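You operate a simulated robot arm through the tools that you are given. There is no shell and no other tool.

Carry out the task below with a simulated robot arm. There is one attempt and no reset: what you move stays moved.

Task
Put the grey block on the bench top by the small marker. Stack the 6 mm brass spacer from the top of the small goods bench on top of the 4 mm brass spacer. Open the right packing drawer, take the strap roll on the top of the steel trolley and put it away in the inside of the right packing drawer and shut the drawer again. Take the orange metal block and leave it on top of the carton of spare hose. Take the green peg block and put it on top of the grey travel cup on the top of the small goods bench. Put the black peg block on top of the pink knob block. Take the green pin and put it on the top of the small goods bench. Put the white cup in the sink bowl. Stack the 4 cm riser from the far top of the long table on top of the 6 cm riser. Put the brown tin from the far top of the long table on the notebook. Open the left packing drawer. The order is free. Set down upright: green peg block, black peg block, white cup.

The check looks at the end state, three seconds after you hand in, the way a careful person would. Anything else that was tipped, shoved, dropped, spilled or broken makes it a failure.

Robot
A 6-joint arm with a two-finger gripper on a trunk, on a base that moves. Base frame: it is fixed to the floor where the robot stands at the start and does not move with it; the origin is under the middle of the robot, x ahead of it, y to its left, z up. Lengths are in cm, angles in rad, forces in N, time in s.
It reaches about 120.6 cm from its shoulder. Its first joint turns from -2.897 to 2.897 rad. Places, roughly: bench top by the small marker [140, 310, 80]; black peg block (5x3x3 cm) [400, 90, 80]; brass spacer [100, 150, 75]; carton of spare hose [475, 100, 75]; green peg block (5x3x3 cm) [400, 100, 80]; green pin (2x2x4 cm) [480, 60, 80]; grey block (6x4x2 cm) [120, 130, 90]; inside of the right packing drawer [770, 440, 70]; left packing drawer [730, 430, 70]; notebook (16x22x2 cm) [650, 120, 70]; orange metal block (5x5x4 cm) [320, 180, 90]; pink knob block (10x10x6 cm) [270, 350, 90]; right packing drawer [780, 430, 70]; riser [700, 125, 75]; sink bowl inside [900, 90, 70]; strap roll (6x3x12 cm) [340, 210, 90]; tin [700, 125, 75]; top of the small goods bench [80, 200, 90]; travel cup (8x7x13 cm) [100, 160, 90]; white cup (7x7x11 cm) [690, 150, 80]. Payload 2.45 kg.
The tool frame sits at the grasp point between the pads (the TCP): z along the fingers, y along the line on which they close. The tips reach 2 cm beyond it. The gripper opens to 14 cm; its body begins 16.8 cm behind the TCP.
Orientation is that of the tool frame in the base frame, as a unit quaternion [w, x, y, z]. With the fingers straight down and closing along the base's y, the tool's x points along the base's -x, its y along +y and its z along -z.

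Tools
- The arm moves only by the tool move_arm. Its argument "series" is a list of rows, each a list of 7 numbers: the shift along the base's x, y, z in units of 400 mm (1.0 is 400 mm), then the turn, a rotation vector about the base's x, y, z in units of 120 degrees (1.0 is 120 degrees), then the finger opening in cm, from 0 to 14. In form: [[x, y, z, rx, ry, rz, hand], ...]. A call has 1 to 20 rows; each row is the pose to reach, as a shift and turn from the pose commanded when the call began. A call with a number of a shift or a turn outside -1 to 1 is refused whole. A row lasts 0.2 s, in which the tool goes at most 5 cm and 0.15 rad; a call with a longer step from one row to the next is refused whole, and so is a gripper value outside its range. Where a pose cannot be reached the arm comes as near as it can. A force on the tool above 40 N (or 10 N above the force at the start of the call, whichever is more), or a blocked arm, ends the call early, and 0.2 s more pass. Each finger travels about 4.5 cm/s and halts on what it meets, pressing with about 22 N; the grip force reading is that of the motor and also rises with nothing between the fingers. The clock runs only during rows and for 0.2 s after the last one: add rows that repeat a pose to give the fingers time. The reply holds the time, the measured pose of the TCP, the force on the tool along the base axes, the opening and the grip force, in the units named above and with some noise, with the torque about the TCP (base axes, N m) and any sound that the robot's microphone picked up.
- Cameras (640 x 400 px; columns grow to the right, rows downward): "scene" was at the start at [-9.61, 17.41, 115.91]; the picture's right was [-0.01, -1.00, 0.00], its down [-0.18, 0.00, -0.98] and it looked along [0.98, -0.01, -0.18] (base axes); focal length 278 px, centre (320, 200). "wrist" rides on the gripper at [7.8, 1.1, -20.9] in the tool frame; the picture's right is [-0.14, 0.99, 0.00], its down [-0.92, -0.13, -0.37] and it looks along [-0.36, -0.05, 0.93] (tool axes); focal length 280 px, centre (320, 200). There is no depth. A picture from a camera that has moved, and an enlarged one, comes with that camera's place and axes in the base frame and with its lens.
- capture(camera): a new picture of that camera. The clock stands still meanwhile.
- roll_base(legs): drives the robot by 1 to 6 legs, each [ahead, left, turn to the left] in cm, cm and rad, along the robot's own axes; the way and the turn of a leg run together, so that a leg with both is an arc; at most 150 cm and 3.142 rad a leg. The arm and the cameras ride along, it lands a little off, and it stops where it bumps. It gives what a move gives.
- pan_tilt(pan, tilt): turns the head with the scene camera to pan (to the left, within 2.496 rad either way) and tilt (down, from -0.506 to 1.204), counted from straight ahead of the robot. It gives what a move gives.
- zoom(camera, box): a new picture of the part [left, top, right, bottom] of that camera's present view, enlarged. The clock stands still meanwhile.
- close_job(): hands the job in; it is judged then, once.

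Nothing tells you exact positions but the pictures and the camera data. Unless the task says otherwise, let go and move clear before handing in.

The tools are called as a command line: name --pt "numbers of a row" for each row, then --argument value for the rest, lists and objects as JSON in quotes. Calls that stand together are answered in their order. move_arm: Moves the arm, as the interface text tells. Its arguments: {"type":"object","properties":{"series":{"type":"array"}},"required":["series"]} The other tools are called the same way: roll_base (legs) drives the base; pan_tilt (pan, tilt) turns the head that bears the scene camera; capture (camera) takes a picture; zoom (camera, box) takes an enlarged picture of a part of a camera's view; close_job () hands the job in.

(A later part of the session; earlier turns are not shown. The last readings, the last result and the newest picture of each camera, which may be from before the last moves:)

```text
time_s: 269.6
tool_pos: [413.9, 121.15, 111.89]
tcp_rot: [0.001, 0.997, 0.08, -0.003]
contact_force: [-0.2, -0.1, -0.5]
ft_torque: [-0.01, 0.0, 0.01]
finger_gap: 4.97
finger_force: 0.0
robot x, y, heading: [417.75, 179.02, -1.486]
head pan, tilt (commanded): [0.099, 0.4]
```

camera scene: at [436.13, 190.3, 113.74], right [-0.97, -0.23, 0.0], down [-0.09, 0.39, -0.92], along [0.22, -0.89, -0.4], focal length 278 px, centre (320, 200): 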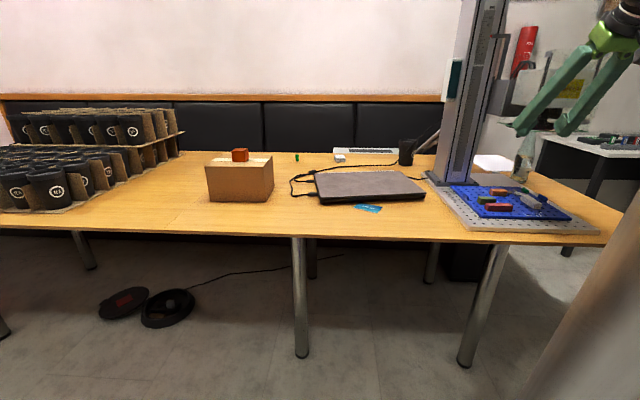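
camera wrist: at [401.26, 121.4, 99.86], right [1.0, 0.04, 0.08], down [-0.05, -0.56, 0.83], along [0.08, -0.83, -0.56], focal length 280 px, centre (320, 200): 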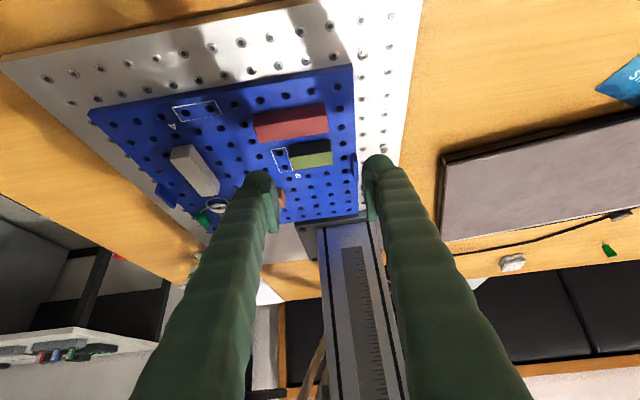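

move_arm --pt "0 -0.09 -0.02 -0.004 0.025 0 4.5" --pt "0 -0.18 -0.04 -0.008 0.05 0 4" --pt "0 -0.27 -0.06 -0.0125 0.0775 0 3.5" --pt "0 -0.36 -0.08 -0.017 0.105 0 3" --pt "0 -0.45 -0.1 -0.0215 0.1325 0 2.9" --pt "-0.006 -0.52 -0.12 -0.0267 0.165 0 2.9" --pt "-0.006 -0.551 -0.12 -0.0267 0.165 0 2.9" --pt "-0.006 -0.551 -0.12 -0.0267 0.165 0 2.9"

move_arm --pt "-0.033 -0.006 -0.092 0 0 0 2.9" --pt "-0.066 -0.011 -0.184 0 0 0 2.9" --pt "-0.1 -0.017 -0.276 0 0 0 2.9" --pt "-0.133 -0.022 -0.368 0 0 0 2.9" --pt "-0.166 -0.027 -0.46 0 0 0 2.9" --pt "-0.187 -0.03 -0.517 0 0 0 2.9" --pt "-0.187 -0.03 -0.517 0 0 0 2.9"

capture --camera "wrist"

zoom --camera "wrist" --box '[250, 120, 390, 220]'

```text
time_s: 271.4
tool_pos: [413.91, 99.23, 107.03]
tcp_rot: [0.016, 0.981, 0.08, -0.177]
contact_force: [-0.8, 0.4, 0.5]
ft_torque: [0.01, 0.03, -0.03]
finger_gap: 2.92
finger_force: 0.1
robot x, y, heading: [417.72, 178.81, -1.485]
head pan, tilt (commanded): [0.099, 0.4]
```

```text
time_s: 273.0
tool_pos: [406.33, 98.05, 86.19]
tcp_rot: [0.015, 0.981, 0.079, -0.177]
contact_force: [-0.2, -0.8, -0.3]
ft_torque: [-0.03, -0.03, 0.0]
finger_gap: 2.9
finger_force: 0.0
robot x, y, heading: [417.98, 178.77, -1.484]
head pan, tilt (commanded): [0.099, 0.4]
```

```text
taken
camera wrist: at [420.97, 99.44, 103.17], right [0.03, -1.0, 0.05], down [-0.75, 0.01, 0.67], along [-0.67, -0.06, -0.74], focal length 280 px, centre (320, 200)
```

wrist: 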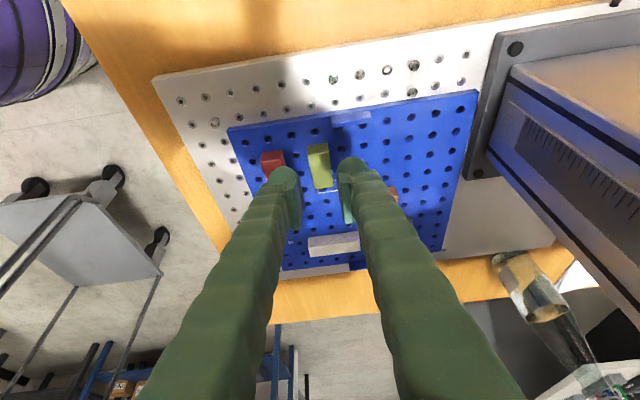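

```text
4.00 times, centred on (320, 170) of wrist
camera zoom: at [420.97, 99.44, 103.17], right [0.03, -1.0, 0.05], down [-0.75, 0.01, 0.67], along [-0.67, -0.06, -0.74], focal length 1122 px, centre (320, 320)
```

zoom: 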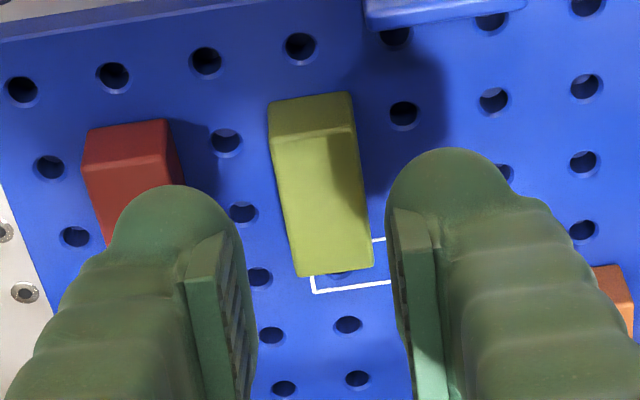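

A closer look shows the fingertips are ~2.5 cm thick, so the crosswise gap is too tight after all; but the near-side tab ends at y≈96.5, so the lengthwise grip with the tips kept at y≥97 is clear. Backing out again and switching.

move_arm --pt "0.033 0.006 0.092 0 0 0 3" --pt "0.066 0.011 0.184 0 0 0 3.5" --pt "0.1 0.017 0.276 0 0 0 4" --pt "0.133 0.022 0.368 0 0 0 4.5" --pt "0.166 0.03 0.46 0 0 0 5" --pt "0.185 0.09 0.53 0.003 -0.02 0 5.5" --pt "0.19 0.18 0.56 0.008 -0.05 0 6" --pt "0.19 0.27 0.59 0.013 -0.08 0 6" --pt "0.19 0.36 0.61 0.018 -0.11 0 6" --pt "0.19 0.45 0.63 0.022 -0.14 0 6" --pt "0.19 0.54 0.64 0.0267 -0.165 0 6" --pt "0.19 0.58 0.64 0.0267 -0.165 0 6"

move_arm --pt "0 0 0 0 0 0.07 6" --pt "0 0 0 0 0 0.14 6" --pt "0 0 0 0 0 0.21 6" --pt "0 0 0 0 0 0.28 6" --pt "0 0 0 0 0 0.35 6" --pt "0 0 0 0 0 0.42 6" --pt "0 0 0 0 0 0.49 6" --pt "0 0 0 0 0 0.56 6" --pt "0 0 0 0 0 0.63 6" --pt "0 0 0 0 0 0.7 6" --pt "0 0 0 0 0 0.747 6"

```text
time_s: 275.6
tool_pos: [413.94, 121.17, 112.04]
tcp_rot: [0.002, 0.997, 0.079, -0.003]
contact_force: [-0.1, 0.3, -0.1]
ft_torque: [0.02, -0.04, -0.01]
finger_gap: 5.99
finger_force: 0.1
robot x, y, heading: [418.12, 178.75, -1.482]
head pan, tilt (commanded): [0.099, 0.4]
```

```text
time_s: 278.0
tool_pos: [413.96, 121.19, 112.13]
tcp_rot: [0.003, 0.65, 0.76, -0.002]
contact_force: [-0.9, -0.5, -1.1]
ft_torque: [-0.01, 0.0, 0.02]
finger_gap: 6.0
finger_force: 0.0
robot x, y, heading: [418.08, 178.99, -1.486]
head pan, tilt (commanded): [0.099, 0.4]
```

move_arm --pt "-0.05 -0.02 -0.02 -0.04 -0.006 0 6" --pt "-0.1 -0.04 -0.04 -0.08 -0.0125 0 6" --pt "-0.15 -0.06 -0.07 -0.12 -0.0188 0 6" --pt "-0.2 -0.09 -0.1 -0.16 -0.0251 0 6" --pt "-0.25 -0.12 -0.13 -0.2 -0.0314 0 6" --pt "-0.29 -0.15 -0.16 -0.24 -0.0376 0 6" --pt "-0.3275 -0.1925 -0.19 -0.2595 -0.0407 0 6" --pt "-0.3275 -0.1925 -0.19 -0.2595 -0.0407 0 6"

move_arm --pt "0.009 -0.057 -0.094 0 0 0 6" --pt "0.018 -0.114 -0.188 0 0 0 6" --pt "0.027 -0.171 -0.282 0 0 0 6" --pt "0.036 -0.228 -0.376 0 0 0 6" --pt "0.045 -0.285 -0.47 0 0 0 6" --pt "0.047 -0.298 -0.49 0 0 0 6" --pt "0.047 -0.298 -0.49 0 0 0 6"

zoom --camera "wrist" --box '[230, 90, 410, 230]'

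```text
time_s: 279.8
tool_pos: [400.82, 113.38, 104.41]
tcp_rot: [0.21, 0.625, 0.73, -0.178]
contact_force: [-0.3, 0.9, -0.5]
ft_torque: [0.04, 0.0, -0.01]
finger_gap: 6.01
finger_force: 0.0
robot x, y, heading: [418.18, 178.93, -1.486]
head pan, tilt (commanded): [0.099, 0.4]
```

```text
time_s: 281.4
tool_pos: [402.53, 101.61, 85.01]
tcp_rot: [0.21, 0.625, 0.731, -0.178]
contact_force: [0.2, -0.2, 0.8]
ft_torque: [0.0, -0.02, 0.0]
finger_gap: 6.03
finger_force: 0.0
robot x, y, heading: [417.69, 178.87, -1.485]
head pan, tilt (commanded): [0.099, 0.4]
```

```text
2.86 times, centred on (320, 160) of wrist
camera zoom: at [400.9, 119.32, 98.71], right [1.0, 0.04, 0.08], down [-0.04, -0.6, 0.8], along [0.08, -0.8, -0.6], focal length 801 px, centre (320, 314)
```

zoom: 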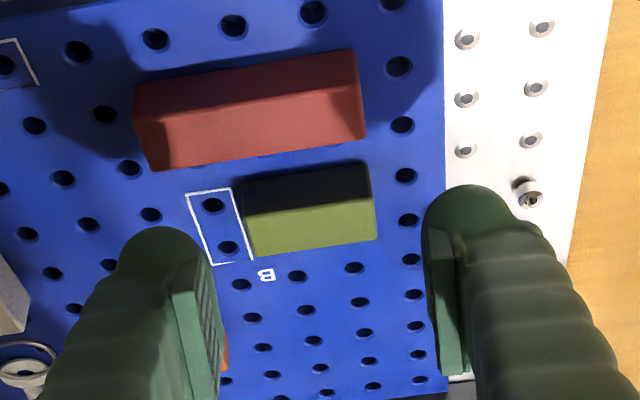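

move_arm --pt "0.006 -0.035 -0.062 0 0 0 6" --pt "0.011 -0.065 -0.115 0 0 0 6" --pt "0.014 -0.082 -0.145 0 0 0 6" --pt "0.0155 -0.09 -0.157 0 0 0 6" --pt "0.0155 -0.09 -0.157 0 0 0 6"

zoom --camera "wrist" --box '[230, 90, 410, 230]'

zoom --camera "scene" --box '[440, 100, 600, 250]'

```text
time_s: 282.6
tool_pos: [403.16, 98.0, 78.76]
tcp_rot: [0.21, 0.626, 0.73, -0.179]
contact_force: [0.7, 8.6, 24.5]
ft_torque: [0.24, 0.3, -0.17]
finger_gap: 6.01
finger_force: 1.0
robot x, y, heading: [417.94, 178.68, -1.482]
head pan, tilt (commanded): [0.099, 0.4]
stopped in row 5: the force on the tool passed its limit at 41 N (the readings are from after the stop); the commanded pose is now the measured one
```

```text
2.86 times, centred on (320, 160) of wrist
camera zoom: at [401.58, 115.73, 92.45], right [1.0, 0.04, 0.08], down [-0.04, -0.6, 0.8], along [0.08, -0.8, -0.59], focal length 801 px, centre (320, 314)
```

zoom: 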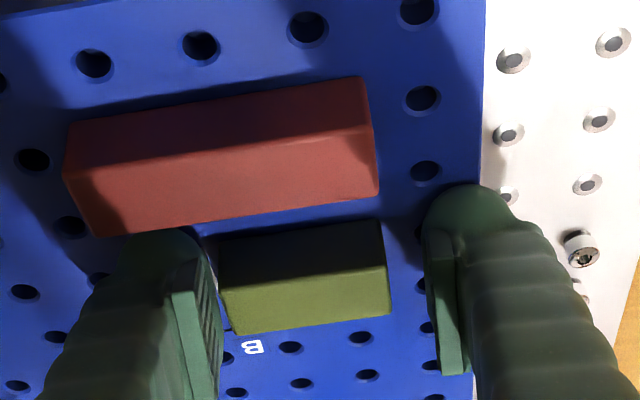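

```text
2.67 times, centred on (520, 175) of scene
camera zoom: at [435.68, 190.31, 113.83], right [-0.98, -0.18, 0.0], down [-0.07, 0.38, -0.92], along [0.17, -0.91, -0.39], focal length 741 px, centre (-213, 267)
```

zoom: 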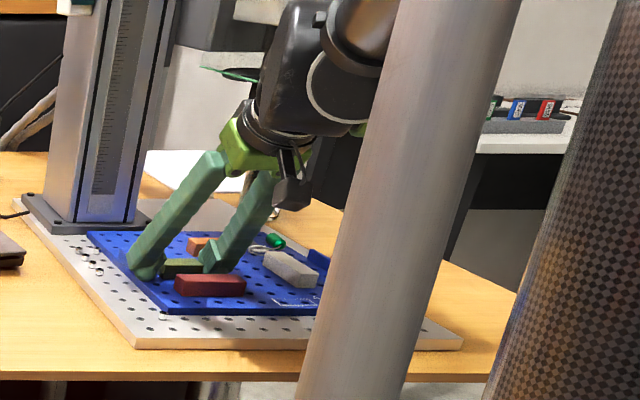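

move_arm --pt "0 0 0.006 0 0 0 6" --pt "-0.0135 -0.002 0.006 0 0 0 6" --pt "-0.0135 -0.002 0.005 0 0 0 6"

zoom --camera "wrist" --box '[230, 90, 410, 230]'

```text
time_s: 283.4
tool_pos: [402.57, 97.9, 78.78]
tcp_rot: [0.211, 0.625, 0.731, -0.177]
contact_force: [2.2, 3.0, 9.5]
ft_torque: [0.08, 0.28, -0.06]
finger_gap: 5.86
finger_force: 0.0
robot x, y, heading: [418.32, 178.7, -1.484]
head pan, tilt (commanded): [0.099, 0.4]
```

```text
2.86 times, centred on (320, 160) of wrist
camera zoom: at [401.04, 115.55, 92.5], right [1.0, 0.04, 0.08], down [-0.04, -0.6, 0.8], along [0.08, -0.8, -0.6], focal length 801 px, centre (320, 314)
```

zoom: 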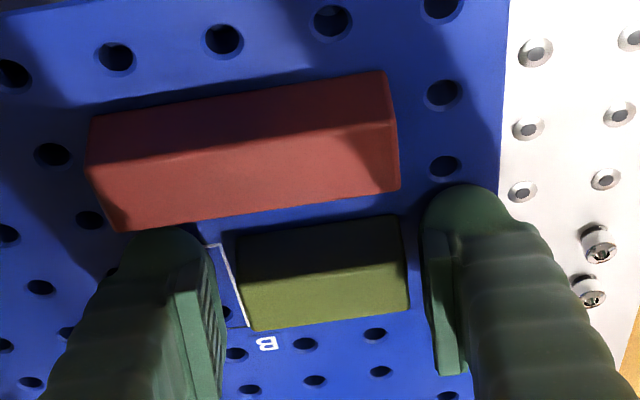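

move_arm --pt "0 0 0.004 0 0 0 5.8" --pt "0 0 0.004 0 0 0 5" --pt "0 0 0.004 0 0 0 4.2" --pt "0 0 0.004 0 0 0 3.6" --pt "0 0 0.004 0 0 0 3.6" --pt "0 0 0.004 0 0 0 3.6"

zoom --camera "wrist" --box '[230, 90, 410, 230]'

```text
time_s: 284.8
tool_pos: [402.81, 97.79, 78.97]
tcp_rot: [0.211, 0.625, 0.73, -0.178]
contact_force: [2.3, -0.2, 1.5]
ft_torque: [-0.02, -0.09, 0.03]
finger_gap: 4.64
finger_force: 21.9
robot x, y, heading: [417.83, 178.86, -1.488]
head pan, tilt (commanded): [0.099, 0.4]
```

```text
2.86 times, centred on (320, 160) of wrist
camera zoom: at [401.03, 115.51, 92.66], right [1.0, 0.04, 0.08], down [-0.04, -0.6, 0.8], along [0.08, -0.8, -0.6], focal length 801 px, centre (320, 314)
```

zoom: 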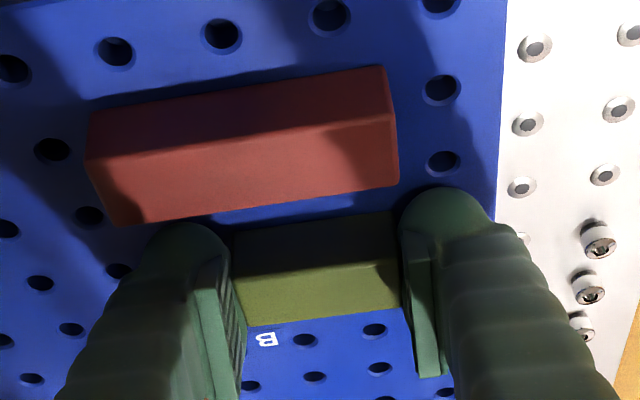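

Gripped at 4.6 cm. Lifting straight up.

move_arm --pt "0 0 0.01 0 0 0 3.6" --pt "0 0 0.03 0 0 0 3.6" --pt "0 0 0.05 0 0 0 3.6" --pt "0 0 0.08 0 0 0 3.6" --pt "0 0 0.1 0 0 0 3.6"

zoom --camera "wrist" --box '[180, 40, 460, 240]'

```text
time_s: 285.4
tool_pos: [402.74, 97.98, 79.95]
tcp_rot: [0.21, 0.625, 0.731, -0.176]
contact_force: [-1.7, -7.5, -28.1]
ft_torque: [-0.52, -1.17, 0.35]
finger_gap: 4.63
finger_force: 21.4
robot x, y, heading: [418.13, 178.95, -1.491]
head pan, tilt (commanded): [0.099, 0.4]
stopped in row 3: the force on the tool passed its limit at 57 N (the readings are from after the stop); the commanded pose is now the measured one
```

```text
2.00 times, centred on (320, 140) of wrist
camera zoom: at [400.97, 115.58, 93.71], right [1.0, 0.04, 0.08], down [-0.04, -0.6, 0.8], along [0.08, -0.8, -0.6], focal length 561 px, centre (320, 320)
```

zoom: 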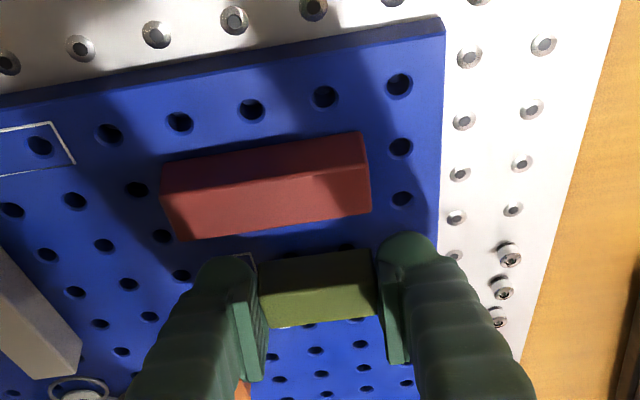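

zoom --camera "scene" --box '[460, 160, 560, 240]'

capture --camera "wrist"

```text
5.00 times, centred on (510, 200) of scene
camera zoom: at [435.63, 190.07, 113.86], right [-0.98, -0.18, 0.0], down [-0.07, 0.38, -0.92], along [0.17, -0.91, -0.39], focal length 1390 px, centre (-630, 200)
```

zoom: 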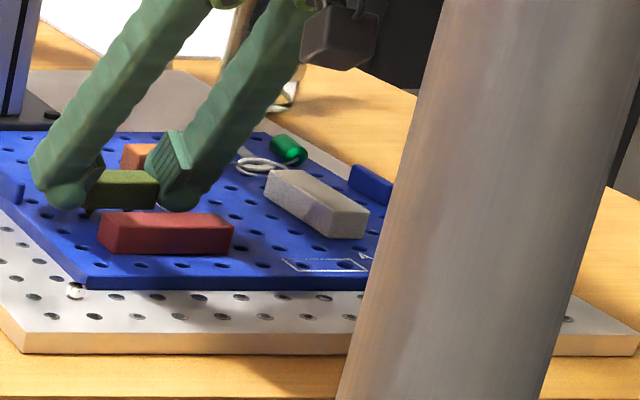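

```text
taken
camera wrist: at [400.97, 115.58, 93.71], right [1.0, 0.04, 0.08], down [-0.04, -0.6, 0.8], along [0.08, -0.8, -0.6], focal length 280 px, centre (320, 200)
```

wrist: 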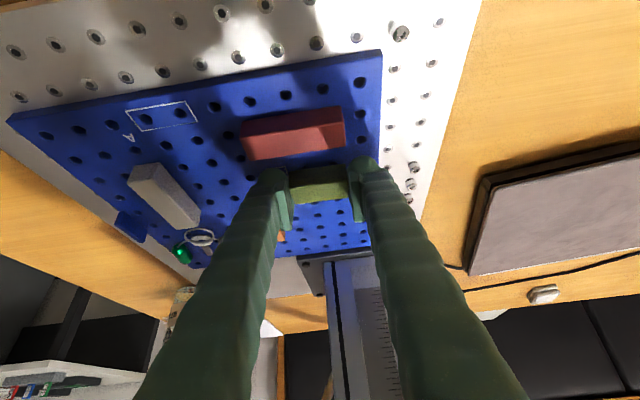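

move_arm --pt "0 0 0.004 0 0 0 3.6" --pt "0 0 0.004 0 0 0 3.6"

zoom --camera "scene" --box '[460, 160, 560, 240]'

```text
time_s: 285.8
tool_pos: [402.64, 97.95, 80.01]
tcp_rot: [0.209, 0.626, 0.73, -0.176]
contact_force: [-1.9, -9.1, -25.6]
ft_torque: [-0.01, -1.28, 0.42]
finger_gap: 4.62
finger_force: 21.6
robot x, y, heading: [418.02, 179.05, -1.487]
head pan, tilt (commanded): [0.099, 0.4]
stopped in row 1: the force on the tool passed its limit at 45 N (the readings are from after the stop); the commanded pose is now the measured one
```

```text
5.00 times, centred on (510, 200) of scene
camera zoom: at [435.63, 190.05, 113.86], right [-0.98, -0.18, 0.0], down [-0.07, 0.38, -0.92], along [0.17, -0.91, -0.39], focal length 1390 px, centre (-630, 200)
```

zoom: 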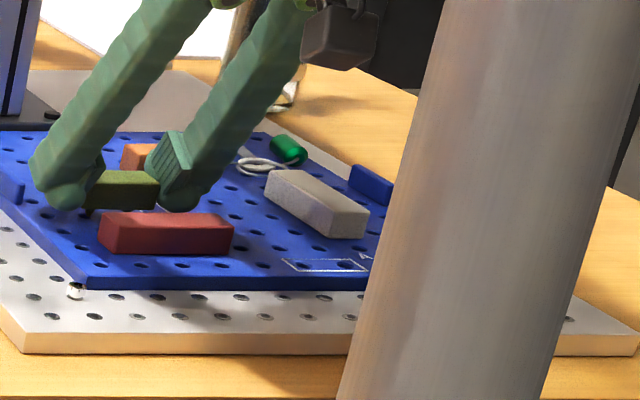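

The resistance is not the board: force analysis points to the hand touching the glass guard's corner at about (399,105,100). I'll rotate the hand a bit further away from the guard, then withdraw along its axis.

move_arm --pt "0 0 0 -0.03 -0.0047 0 3.6" --pt "0 0.002 0 -0.06 -0.0094 0 3.6" --pt "0 0.004 0.002 -0.0944 -0.0148 0 3.6" --pt "0 0.004 0.002 -0.0944 -0.0148 0 3.6"

zoom --camera "scene" --box '[440, 100, 600, 250]'

```text
time_s: 286.8
tool_pos: [402.63, 98.13, 80.2]
tcp_rot: [0.281, 0.605, 0.706, -0.238]
contact_force: [-0.5, -0.1, 0.1]
ft_torque: [0.02, 0.0, 0.01]
finger_gap: 4.62
finger_force: 22.1
robot x, y, heading: [417.95, 178.6, -1.482]
head pan, tilt (commanded): [0.099, 0.4]
```

```text
2.67 times, centred on (520, 175) of scene
camera zoom: at [435.66, 190.19, 113.84], right [-0.98, -0.18, 0.0], down [-0.07, 0.38, -0.92], along [0.17, -0.91, -0.39], focal length 741 px, centre (-213, 267)
```

zoom: 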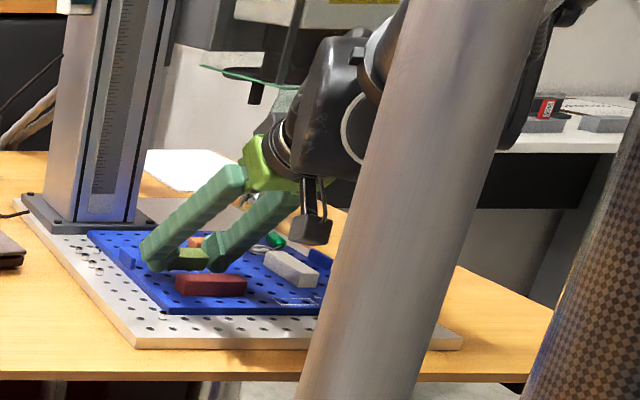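

Free now (zero force). Lift a little, then withdraw along the tool axis.

move_arm --pt "0 0.01 0.03 0 0 0 3.6" --pt "-0.003 0.03 0.07 0 0 0 3.6" --pt "-0.01 0.09 0.13 0 0 0 3.6" --pt "-0.02 0.16 0.2 0 0 0 3.6" --pt "-0.03 0.23 0.27 0 0 0 3.6" --pt "-0.04 0.3 0.35 0 0 0 3.6" --pt "-0.04 0.37 0.43 0 0 0 3.6" --pt "-0.02 0.44 0.51 0 0 0 3.6" --pt "0 0.5 0.59 0 0 0 3.6" --pt "0.02 0.55 0.67 0 0 0 3.6" --pt "0.04 0.6 0.74 0 0 0 3.6"

capture --camera "wrist"

capture --camera "scene"

```text
time_s: 288.7
tool_pos: [399.34, 111.17, 103.33]
tcp_rot: [0.28, 0.604, 0.709, -0.233]
contact_force: [3.3, 24.7, -19.7]
ft_torque: [0.38, -0.77, -1.01]
finger_gap: 4.6
finger_force: 22.0
robot x, y, heading: [418.01, 179.25, -1.488]
head pan, tilt (commanded): [0.099, 0.4]
stopped in row 9: the force on the tool passed its limit at 82 N (the readings are from after the stop); the commanded pose is now the measured one
```

```text
taken
camera wrist: at [397.19, 131.11, 113.47], right [0.99, 0.06, 0.1], down [-0.06, -0.44, 0.89], along [0.1, -0.89, -0.44], focal length 280 px, centre (320, 200)
```

wrist: 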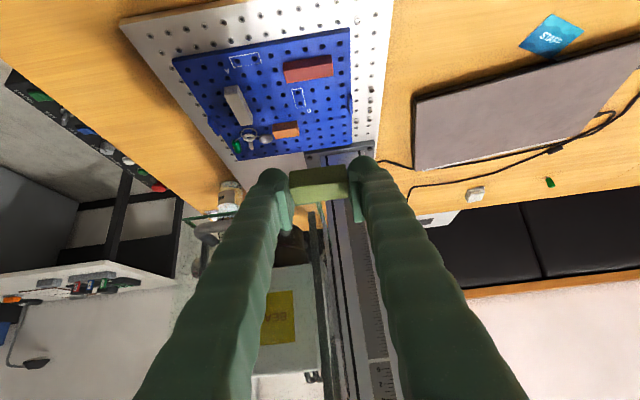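

```text
taken
camera scene: at [436.45, 190.44, 113.99], right [-0.96, -0.27, 0.0], down [-0.1, 0.36, -0.93], along [0.25, -0.89, -0.37], focal length 278 px, centre (320, 200)
```

scene: 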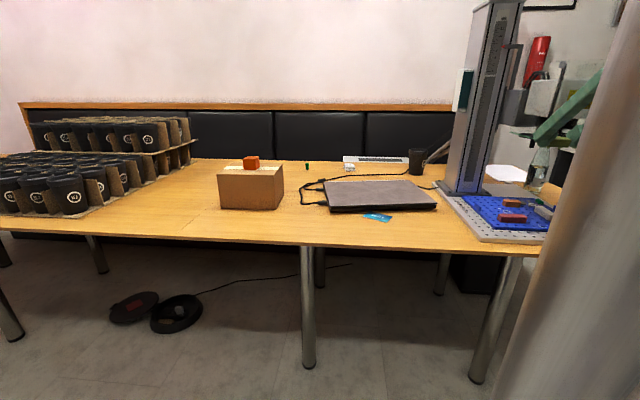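

Now the left fingertip brushed the guard's handle while withdrawing. I'll move straight toward myself (+y) to get clear.

move_arm --pt "0 0.03 -0.01 0 0 0 3.6" --pt "0 0.08 -0.015 0 0 0 3.6" --pt "0 0.15 -0.01 0 0 0 3.6" --pt "0.02 0.22 0 0 0 0 3.6" --pt "0.06 0.28 0.03 0 0 0 3.6"

capture --camera "wrist"

zoom --camera "scene" --box '[420, 0, 640, 260]'

```text
time_s: 289.9
tool_pos: [395.81, 112.89, 106.79]
tcp_rot: [0.28, 0.605, 0.708, -0.235]
contact_force: [0.0, 0.6, 0.4]
ft_torque: [-0.01, 0.02, 0.04]
finger_gap: 4.6
finger_force: 22.3
robot x, y, heading: [417.73, 179.05, -1.485]
head pan, tilt (commanded): [0.099, 0.4]
stopped in row 5: the arm was blocked; the commanded pose is now the measured one
```

```text
taken
camera wrist: at [393.7, 132.69, 116.87], right [0.99, 0.06, 0.1], down [-0.06, -0.44, 0.9], along [0.1, -0.9, -0.43], focal length 280 px, centre (320, 200)
```

wrist: 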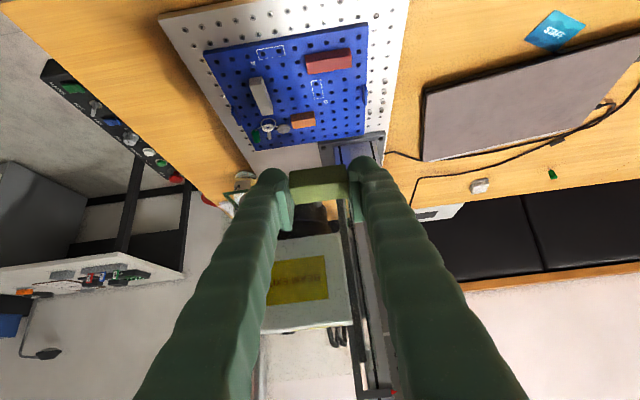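

```text
1.54 times, centred on (530, 130) of scene
camera zoom: at [438.01, 190.93, 114.01], right [-0.9, -0.44, 0.0], down [-0.16, 0.34, -0.93], along [0.4, -0.84, -0.37], focal length 428 px, centre (-3, 308)
```

zoom: 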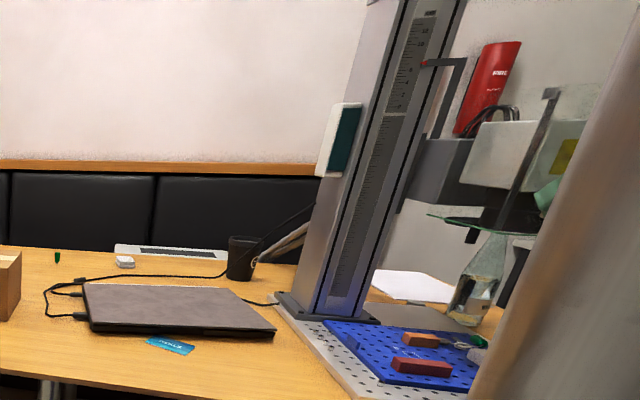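

The arm's elbow is now pressing against my own camera mast. The cleanest fix is to drive the base back, carrying the arm away from the machine.

roll_base --legs '[[-30, 0, 0]]'

capture --camera "wrist"

capture --camera "scene"

```text
time_s: 291.9
tool_pos: [393.42, 142.5, 106.81]
tcp_rot: [0.281, 0.603, 0.709, -0.234]
contact_force: [0.2, 0.6, 0.0]
ft_torque: [-0.01, 0.02, -0.02]
finger_gap: 4.64
finger_force: 21.8
robot x, y, heading: [415.73, 208.82, -1.483]
head pan, tilt (commanded): [0.099, 0.4]
```

```text
taken
camera wrist: at [391.2, 162.4, 116.88], right [0.99, 0.06, 0.1], down [-0.06, -0.44, 0.9], along [0.1, -0.9, -0.43], focal length 280 px, centre (320, 200)
```

wrist: 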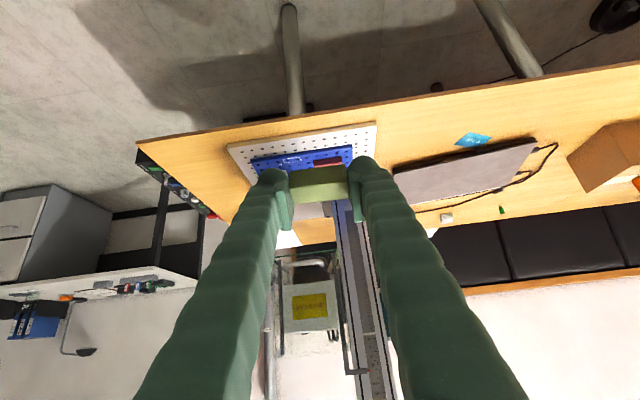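

```text
taken
camera scene: at [435.37, 220.73, 113.88], right [-0.9, -0.44, 0.0], down [-0.17, 0.35, -0.92], along [0.4, -0.83, -0.39], focal length 278 px, centre (320, 200)
```

scene: 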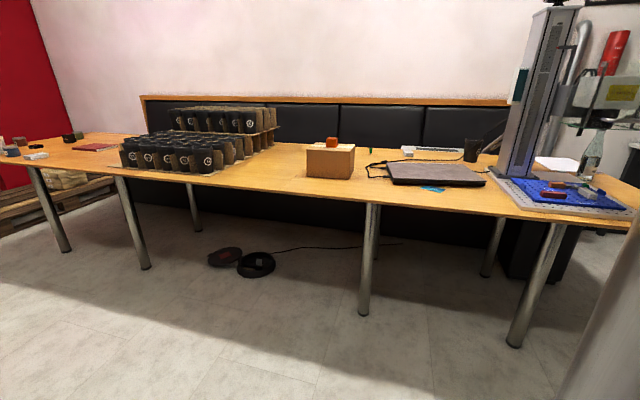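

move_arm --pt "0 -0.06 0.02 0.05 0.008 0 3.6" --pt "0 -0.12 0.04 0.11 0.017 0 3.6" --pt "0 -0.18 0.06 0.17 0.0266 0 3.6" --pt "0.02 -0.22 0.08 0.23 0.036 0 3.6" --pt "0.04 -0.25 0.1 0.29 0.0455 0 3.6" --pt "0.06 -0.25 0.1 0.354 0.0555 0 3.6" --pt "0.06 -0.25 0.1 0.354 0.0555 0 3.6"

pan_tilt --pan -0.1 --tilt 0.3

capture --camera "scene"

capture --camera "wrist"

```text
time_s: 293.5
tool_pos: [395.66, 132.49, 110.9]
tcp_rot: [0.001, 0.65, 0.76, 0.004]
contact_force: [0.0, -0.5, -0.4]
ft_torque: [-0.04, -0.03, -0.01]
finger_gap: 4.61
finger_force: 21.1
robot x, y, heading: [415.1, 208.9, -1.487]
head pan, tilt (commanded): [0.099, 0.4]
```

```text
time_s: 294.2
tool_pos: [395.71, 132.59, 110.87]
tcp_rot: [0.003, 0.649, 0.76, 0.004]
contact_force: [-0.2, -0.2, 0.7]
ft_torque: [-0.01, 0.0, -0.01]
finger_gap: 4.63
finger_force: 21.9
robot x, y, heading: [415.62, 208.59, -1.483]
head pan, tilt (commanded): [-0.099, 0.3]
```

```text
taken
camera scene: at [431.22, 219.72, 114.76], right [-1.0, 0.01, 0.0], down [0.0, 0.3, -0.96], along [-0.01, -0.96, -0.3], focal length 278 px, centre (320, 200)
```

scene: 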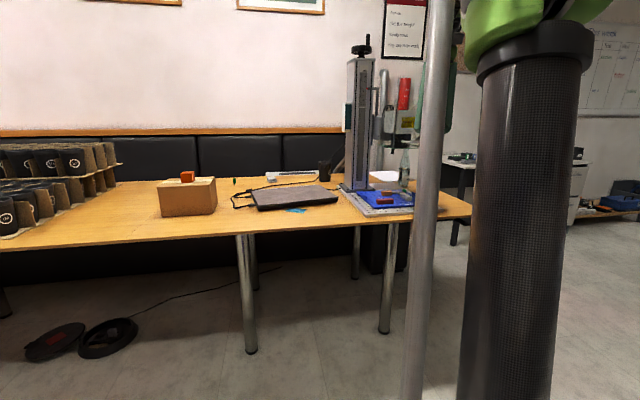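

```text
taken
camera wrist: at [395.45, 140.44, 131.81], right [1.0, 0.02, 0.01], down [0.01, -0.93, 0.37], along [0.01, -0.37, -0.93], focal length 280 px, centre (320, 200)
```

wrist: 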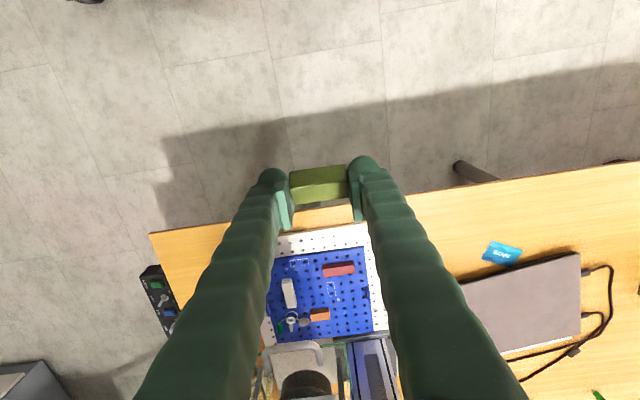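

move_arm --pt "0.07 0.07 0.01 0 0 0 3.6" --pt "0.14 0.14 0.02 0 0 0 3.6" --pt "0.21 0.21 0.03 0 0 0 3.6" --pt "0.28 0.28 0.04 0 0 0 3.6" --pt "0.35 0.36 0.05 0 0 0 3.6" --pt "0.425 0.4375 0.05 0 0 0 3.6"

zoom --camera "scene" --box '[330, 20, 490, 230]'

```text
time_s: 295.6
tool_pos: [412.8, 150.06, 112.79]
tcp_rot: [0.003, 0.65, 0.76, 0.004]
contact_force: [-0.4, 0.1, -0.5]
ft_torque: [0.06, -0.04, -0.02]
finger_gap: 4.63
finger_force: 21.6
robot x, y, heading: [415.59, 208.89, -1.478]
head pan, tilt (commanded): [-0.099, 0.3]
```

```text
1.90 times, centred on (410, 125) of scene
camera zoom: at [431.21, 219.7, 114.77], right [-1.0, 0.01, 0.0], down [0.0, 0.3, -0.96], along [-0.01, -0.96, -0.3], focal length 529 px, centre (149, 343)
```

zoom: 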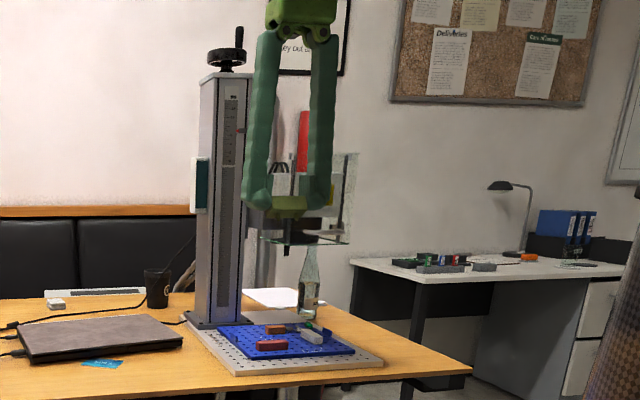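

The machine looks intact and the green block is secure. Now drive back to the small goods bench.

roll_base --legs '[[-66, 0, 0], [0, 0, 3.14], [0, 148, 0], [0, 22, 0]]'

pan_tilt --pan 2.4 --tilt 0.4

capture --camera "scene"

pan_tilt --pan -2.4 --tilt 0.4

capture --camera "scene"

```text
time_s: 315.2
tool_pos: [237.55, 298.78, 112.89]
tcp_rot: [0.004, 0.797, -0.604, -0.002]
contact_force: [-0.3, -0.5, -0.3]
ft_torque: [0.02, 0.01, -0.02]
finger_gap: 4.61
finger_force: 21.3
robot x, y, heading: [241.77, 239.82, 1.782]
head pan, tilt (commanded): [-0.099, 0.3]
```

```text
time_s: 317.5
tool_pos: [237.59, 298.69, 112.73]
tcp_rot: [0.004, 0.797, -0.603, -0.002]
contact_force: [0.2, -0.3, 0.2]
ft_torque: [0.01, 0.02, -0.01]
finger_gap: 4.65
finger_force: 21.7
robot x, y, heading: [241.71, 240.26, 1.779]
head pan, tilt (commanded): [2.4, 0.4]
```

```text
taken
camera scene: at [223.88, 210.05, 113.84], right [-0.86, 0.51, 0.0], down [0.2, 0.33, -0.92], along [-0.47, -0.79, -0.39], focal length 278 px, centre (320, 200)
```

scene: 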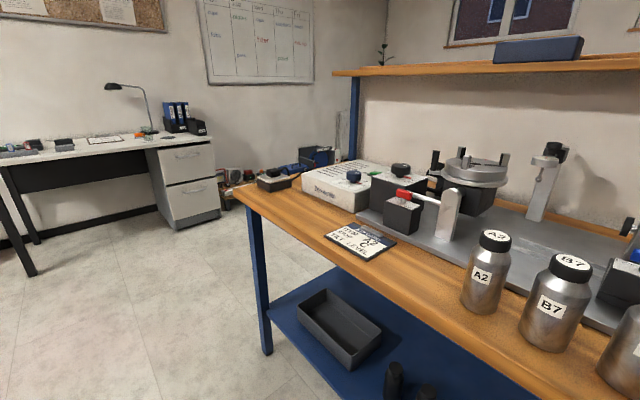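

```text
time_s: 321.3
tool_pos: [237.58, 298.74, 112.82]
tcp_rot: [0.004, 0.797, -0.604, -0.002]
contact_force: [-0.3, -0.7, -0.8]
ft_torque: [-0.02, -0.03, 0.0]
finger_gap: 4.67
finger_force: 21.9
robot x, y, heading: [242.14, 240.37, 1.777]
head pan, tilt (commanded): [-2.4, 0.4]
```

```text
taken
camera scene: at [236.14, 212.6, 113.84], right [-0.58, -0.81, 0.0], down [-0.32, 0.23, -0.92], along [0.75, -0.54, -0.39], focal length 278 px, centre (320, 200)
```

scene: 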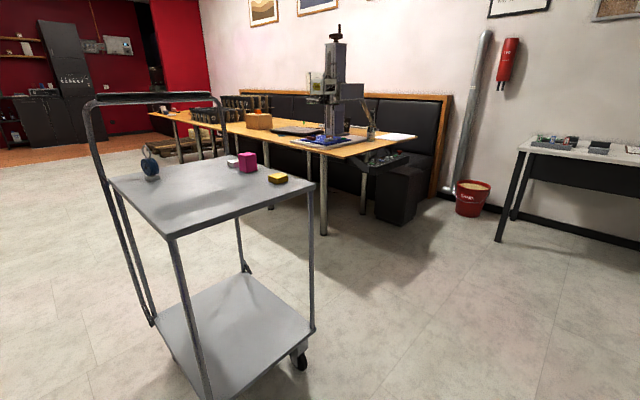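

roll_base --legs '[[-100, 15, 0], [-70, 10, 0], [0, 0, -1.62]]'

pan_tilt --pan 2.3 --tilt 0.4

capture --camera "scene"

```text
time_s: 333.8
tool_pos: [309.98, 72.32, 112.75]
tcp_rot: [-0.001, -0.13, 0.992, 0.005]
contact_force: [0.0, 0.3, -0.1]
ft_torque: [0.01, -0.01, -0.01]
finger_gap: 4.63
finger_force: 21.8
robot x, y, heading: [251.3, 68.88, 0.192]
head pan, tilt (commanded): [-2.4, 0.4]
```

```text
time_s: 337.5
tool_pos: [309.89, 72.25, 112.81]
tcp_rot: [-0.001, -0.129, 0.992, 0.004]
contact_force: [0.7, 0.1, 0.4]
ft_torque: [-0.03, 0.01, 0.0]
finger_gap: 4.65
finger_force: 22.3
robot x, y, heading: [251.28, 68.9, 0.195]
head pan, tilt (commanded): [2.3, 0.4]
```

```text
taken
camera scene: at [222.14, 88.13, 113.84], right [0.61, 0.8, 0.0], down [0.31, -0.24, -0.92], along [-0.73, 0.56, -0.39], focal length 278 px, centre (320, 200)
```

scene: 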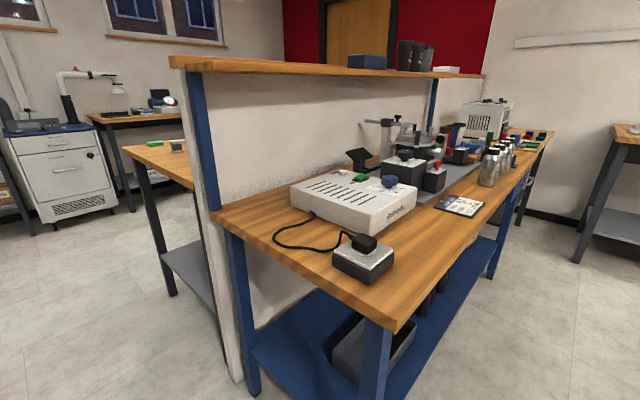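

roll_base --legs '[[-118, 0, 0], [-138, 0, 0], [0, 0, -0.19], [0, 125, 0]]'

pan_tilt --pan 0.0 --tilt 0.4

capture --camera "scene"

capture --camera "wrist"

```text
time_s: 356.4
tool_pos: [57.2, 133.74, 112.76]
tcp_rot: [-0.001, -0.064, 0.998, 0.004]
contact_force: [0.6, -1.1, -0.7]
ft_torque: [-0.01, -0.01, 0.0]
finger_gap: 4.64
finger_force: 22.2
robot x, y, heading: [-1.27, 138.59, 0.058]
head pan, tilt (commanded): [2.3, 0.4]
```

```text
time_s: 358.5
tool_pos: [57.12, 133.89, 112.77]
tcp_rot: [-0.001, -0.064, 0.998, 0.004]
contact_force: [0.9, 0.7, 0.3]
ft_torque: [0.03, 0.01, 0.02]
finger_gap: 4.63
finger_force: 21.9
robot x, y, heading: [-1.45, 137.99, 0.057]
head pan, tilt (commanded): [0.0, 0.4]
```

```text
taken
camera scene: at [-11.96, 155.06, 113.84], right [0.06, -1.0, 0.0], down [-0.39, -0.02, -0.92], along [0.92, 0.05, -0.39], focal length 278 px, centre (320, 200)
```

scene: 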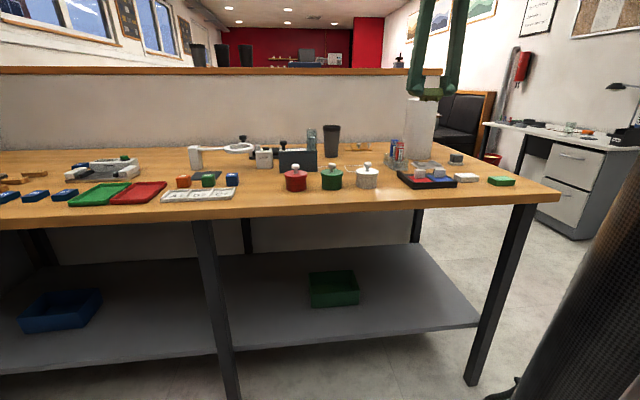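

```text
taken
camera wrist: at [49.42, 133.86, 133.78], right [0.01, 1.0, 0.01], down [0.93, -0.01, 0.37], along [0.37, 0.0, -0.93], focal length 280 px, centre (320, 200)
```

wrist: 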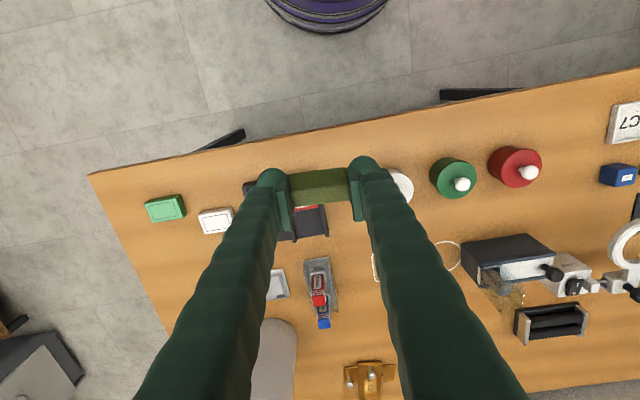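

roll_base --legs '[[13, 13, 0]]'

move_arm --pt "0 -0.08 0 0 0 0 3.6" --pt "0 -0.16 0 0 0 0 3.6" --pt "0 -0.24 0 0 0 0 3.6" --pt "0 -0.32 0 0 0 0 3.6"

capture --camera "wrist"

```text
time_s: 360.0
tool_pos: [69.62, 147.24, 112.79]
tcp_rot: [-0.001, -0.062, 0.998, 0.004]
contact_force: [-0.4, -0.9, -0.3]
ft_torque: [-0.02, 0.0, -0.01]
finger_gap: 4.61
finger_force: 22.3
robot x, y, heading: [11.15, 151.59, 0.056]
head pan, tilt (commanded): [0.0, 0.4]
```

```text
time_s: 361.0
tool_pos: [69.65, 134.49, 112.8]
tcp_rot: [-0.001, -0.062, 0.998, 0.004]
contact_force: [-0.4, -0.1, -0.1]
ft_torque: [-0.05, 0.0, 0.03]
finger_gap: 4.65
finger_force: 21.8
robot x, y, heading: [10.83, 151.66, 0.056]
head pan, tilt (commanded): [0.0, 0.4]
```

```text
taken
camera wrist: at [61.9, 134.5, 133.77], right [0.01, 1.0, 0.01], down [0.93, -0.02, 0.37], along [0.37, 0.0, -0.93], focal length 280 px, centre (320, 200)
```

wrist: 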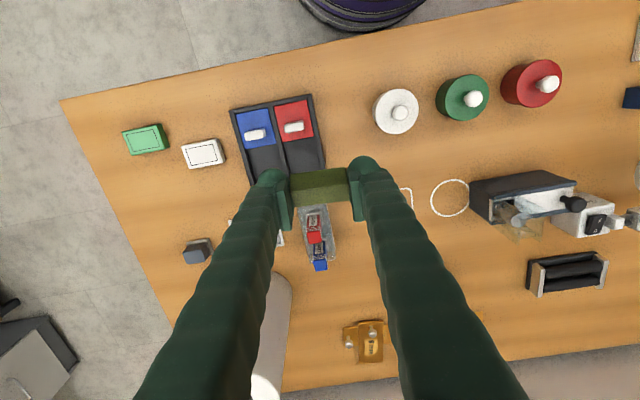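

move_arm --pt "0.08 -0.02 0 0 0 0 3.6" --pt "0.16 -0.05 0 0 0 0 3.6" --pt "0.24 -0.08 0.01 0 0 0 3.6" --pt "0.3 -0.1 0.02 0 0 0 3.6"

capture --camera "wrist"

zoom --camera "wrist" --box '[410, 200, 550, 320]'

```text
time_s: 362.0
tool_pos: [81.64, 130.37, 113.74]
tcp_rot: [-0.002, -0.061, 0.998, 0.004]
contact_force: [-0.1, 0.8, 0.2]
ft_torque: [0.02, -0.1, 0.01]
finger_gap: 4.61
finger_force: 21.8
robot x, y, heading: [10.75, 151.97, 0.06]
head pan, tilt (commanded): [0.0, 0.4]
```

```text
taken
camera wrist: at [73.87, 130.46, 134.57], right [0.01, 1.0, 0.01], down [0.93, -0.02, 0.37], along [0.37, 0.0, -0.93], focal length 280 px, centre (320, 200)
```

wrist: 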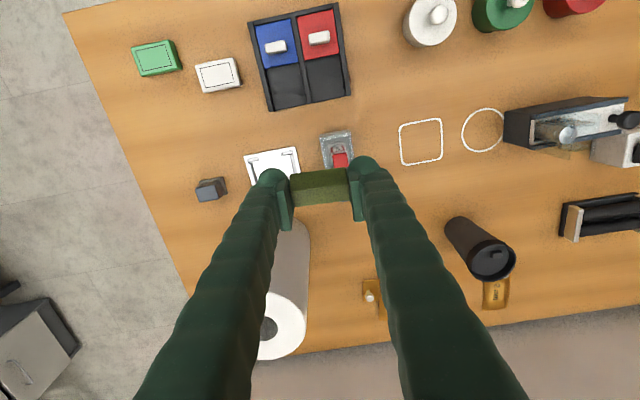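

```text
3.33 times, centred on (480, 260) of wrist
camera zoom: at [73.87, 130.46, 134.57], right [0.01, 1.0, 0.01], down [0.93, -0.02, 0.37], along [0.37, 0.0, -0.93], focal length 935 px, centre (-213, 0)
```

zoom: 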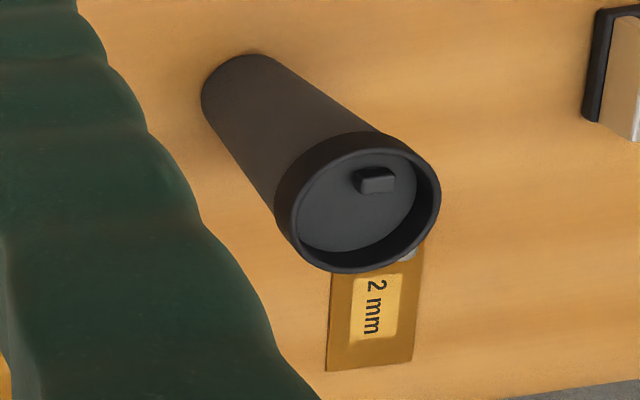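

zoom --camera "wrist" --box '[460, 230, 524, 290]'

zoom --camera "scene" --box '[270, 100, 390, 200]'

```text
6.67 times, centred on (492, 260) of wrist
camera zoom: at [73.87, 130.46, 134.57], right [0.01, 1.0, 0.01], down [0.93, -0.02, 0.37], along [0.37, 0.0, -0.93], focal length 1869 px, centre (-827, -200)
```

zoom: 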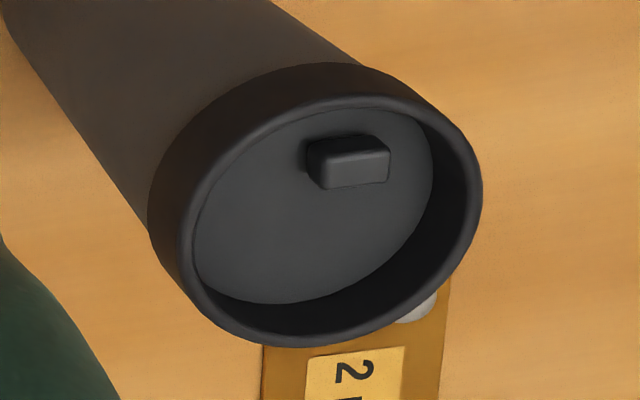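

```text
4.00 times, centred on (330, 150) of scene
camera zoom: at [0.45, 168.68, 113.84], right [0.06, -1.0, 0.0], down [-0.39, -0.02, -0.92], along [0.92, 0.05, -0.39], focal length 1112 px, centre (280, 400)
```

zoom: 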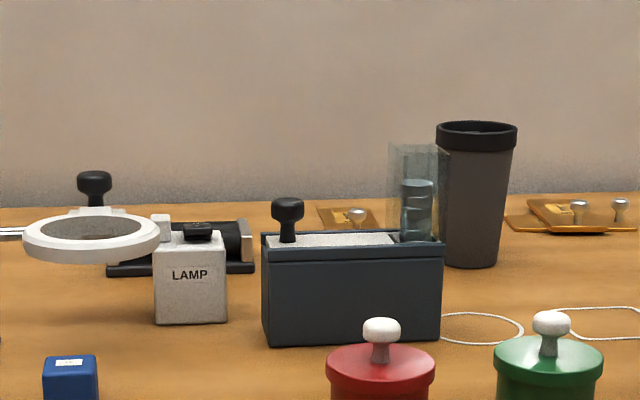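

The lid has a shallow recess with a small nub on my side; the cup centre is at (98.75,156.8). I'll restore the grasp lean and bring the block over the lid, its long side along y and slightly beyond the nub.

move_arm --pt "0.03 0.08 0.02 0.004 -0.032 0 3.6" --pt "0.06 0.16 0.04 0.0085 -0.066 0 3.6" --pt "0.09 0.24 0.06 0.0128 -0.099 0 3.6" --pt "0.12 0.32 0.07 0.017 -0.132 0 3.6" --pt "0.15 0.4 0.07 0.0213 -0.165 0 3.6" --pt "0.18 0.48 0.07 0.0256 -0.198 0 3.6" --pt "0.21 0.56 0.07 0.03 -0.232 0 3.6" --pt "0.2375 0.6325 0.07 0.0336 -0.2605 0 3.6" --pt "0.2375 0.6325 0.07 0.0336 -0.2605 0 3.6"

capture --camera "wrist"

zoom --camera "scene" --box '[270, 20, 430, 200]'

```text
time_s: 364.0
tool_pos: [91.29, 155.82, 116.36]
tcp_rot: [0.269, -0.06, 0.961, 0.021]
contact_force: [1.6, 0.2, -0.6]
ft_torque: [0.0, 0.02, 0.03]
finger_gap: 4.65
finger_force: 22.2
robot x, y, heading: [11.16, 151.64, 0.053]
head pan, tilt (commanded): [0.0, 0.4]
```

```text
taken
camera wrist: at [73.65, 154.6, 130.18], right [-0.01, 1.0, 0.08], down [0.61, -0.06, 0.79], along [0.8, 0.06, -0.6], focal length 280 px, centre (320, 200)
```

wrist: 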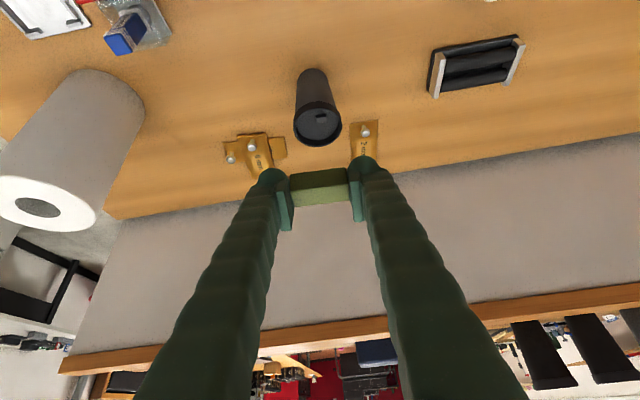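

```text
2.22 times, centred on (350, 110) of scene
camera zoom: at [0.48, 168.67, 113.84], right [0.06, -1.0, 0.0], down [-0.39, -0.02, -0.92], along [0.92, 0.05, -0.39], focal length 618 px, centre (253, 400)
```

zoom: 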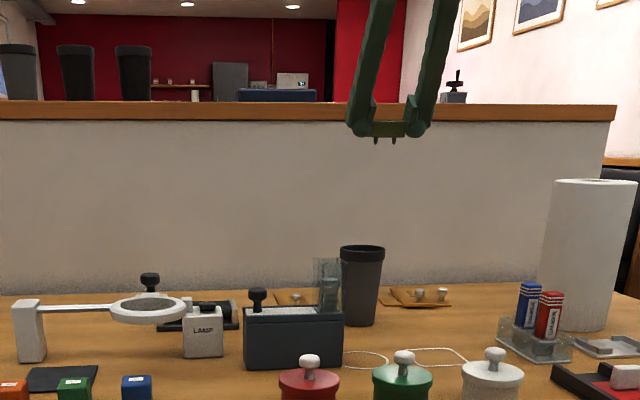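

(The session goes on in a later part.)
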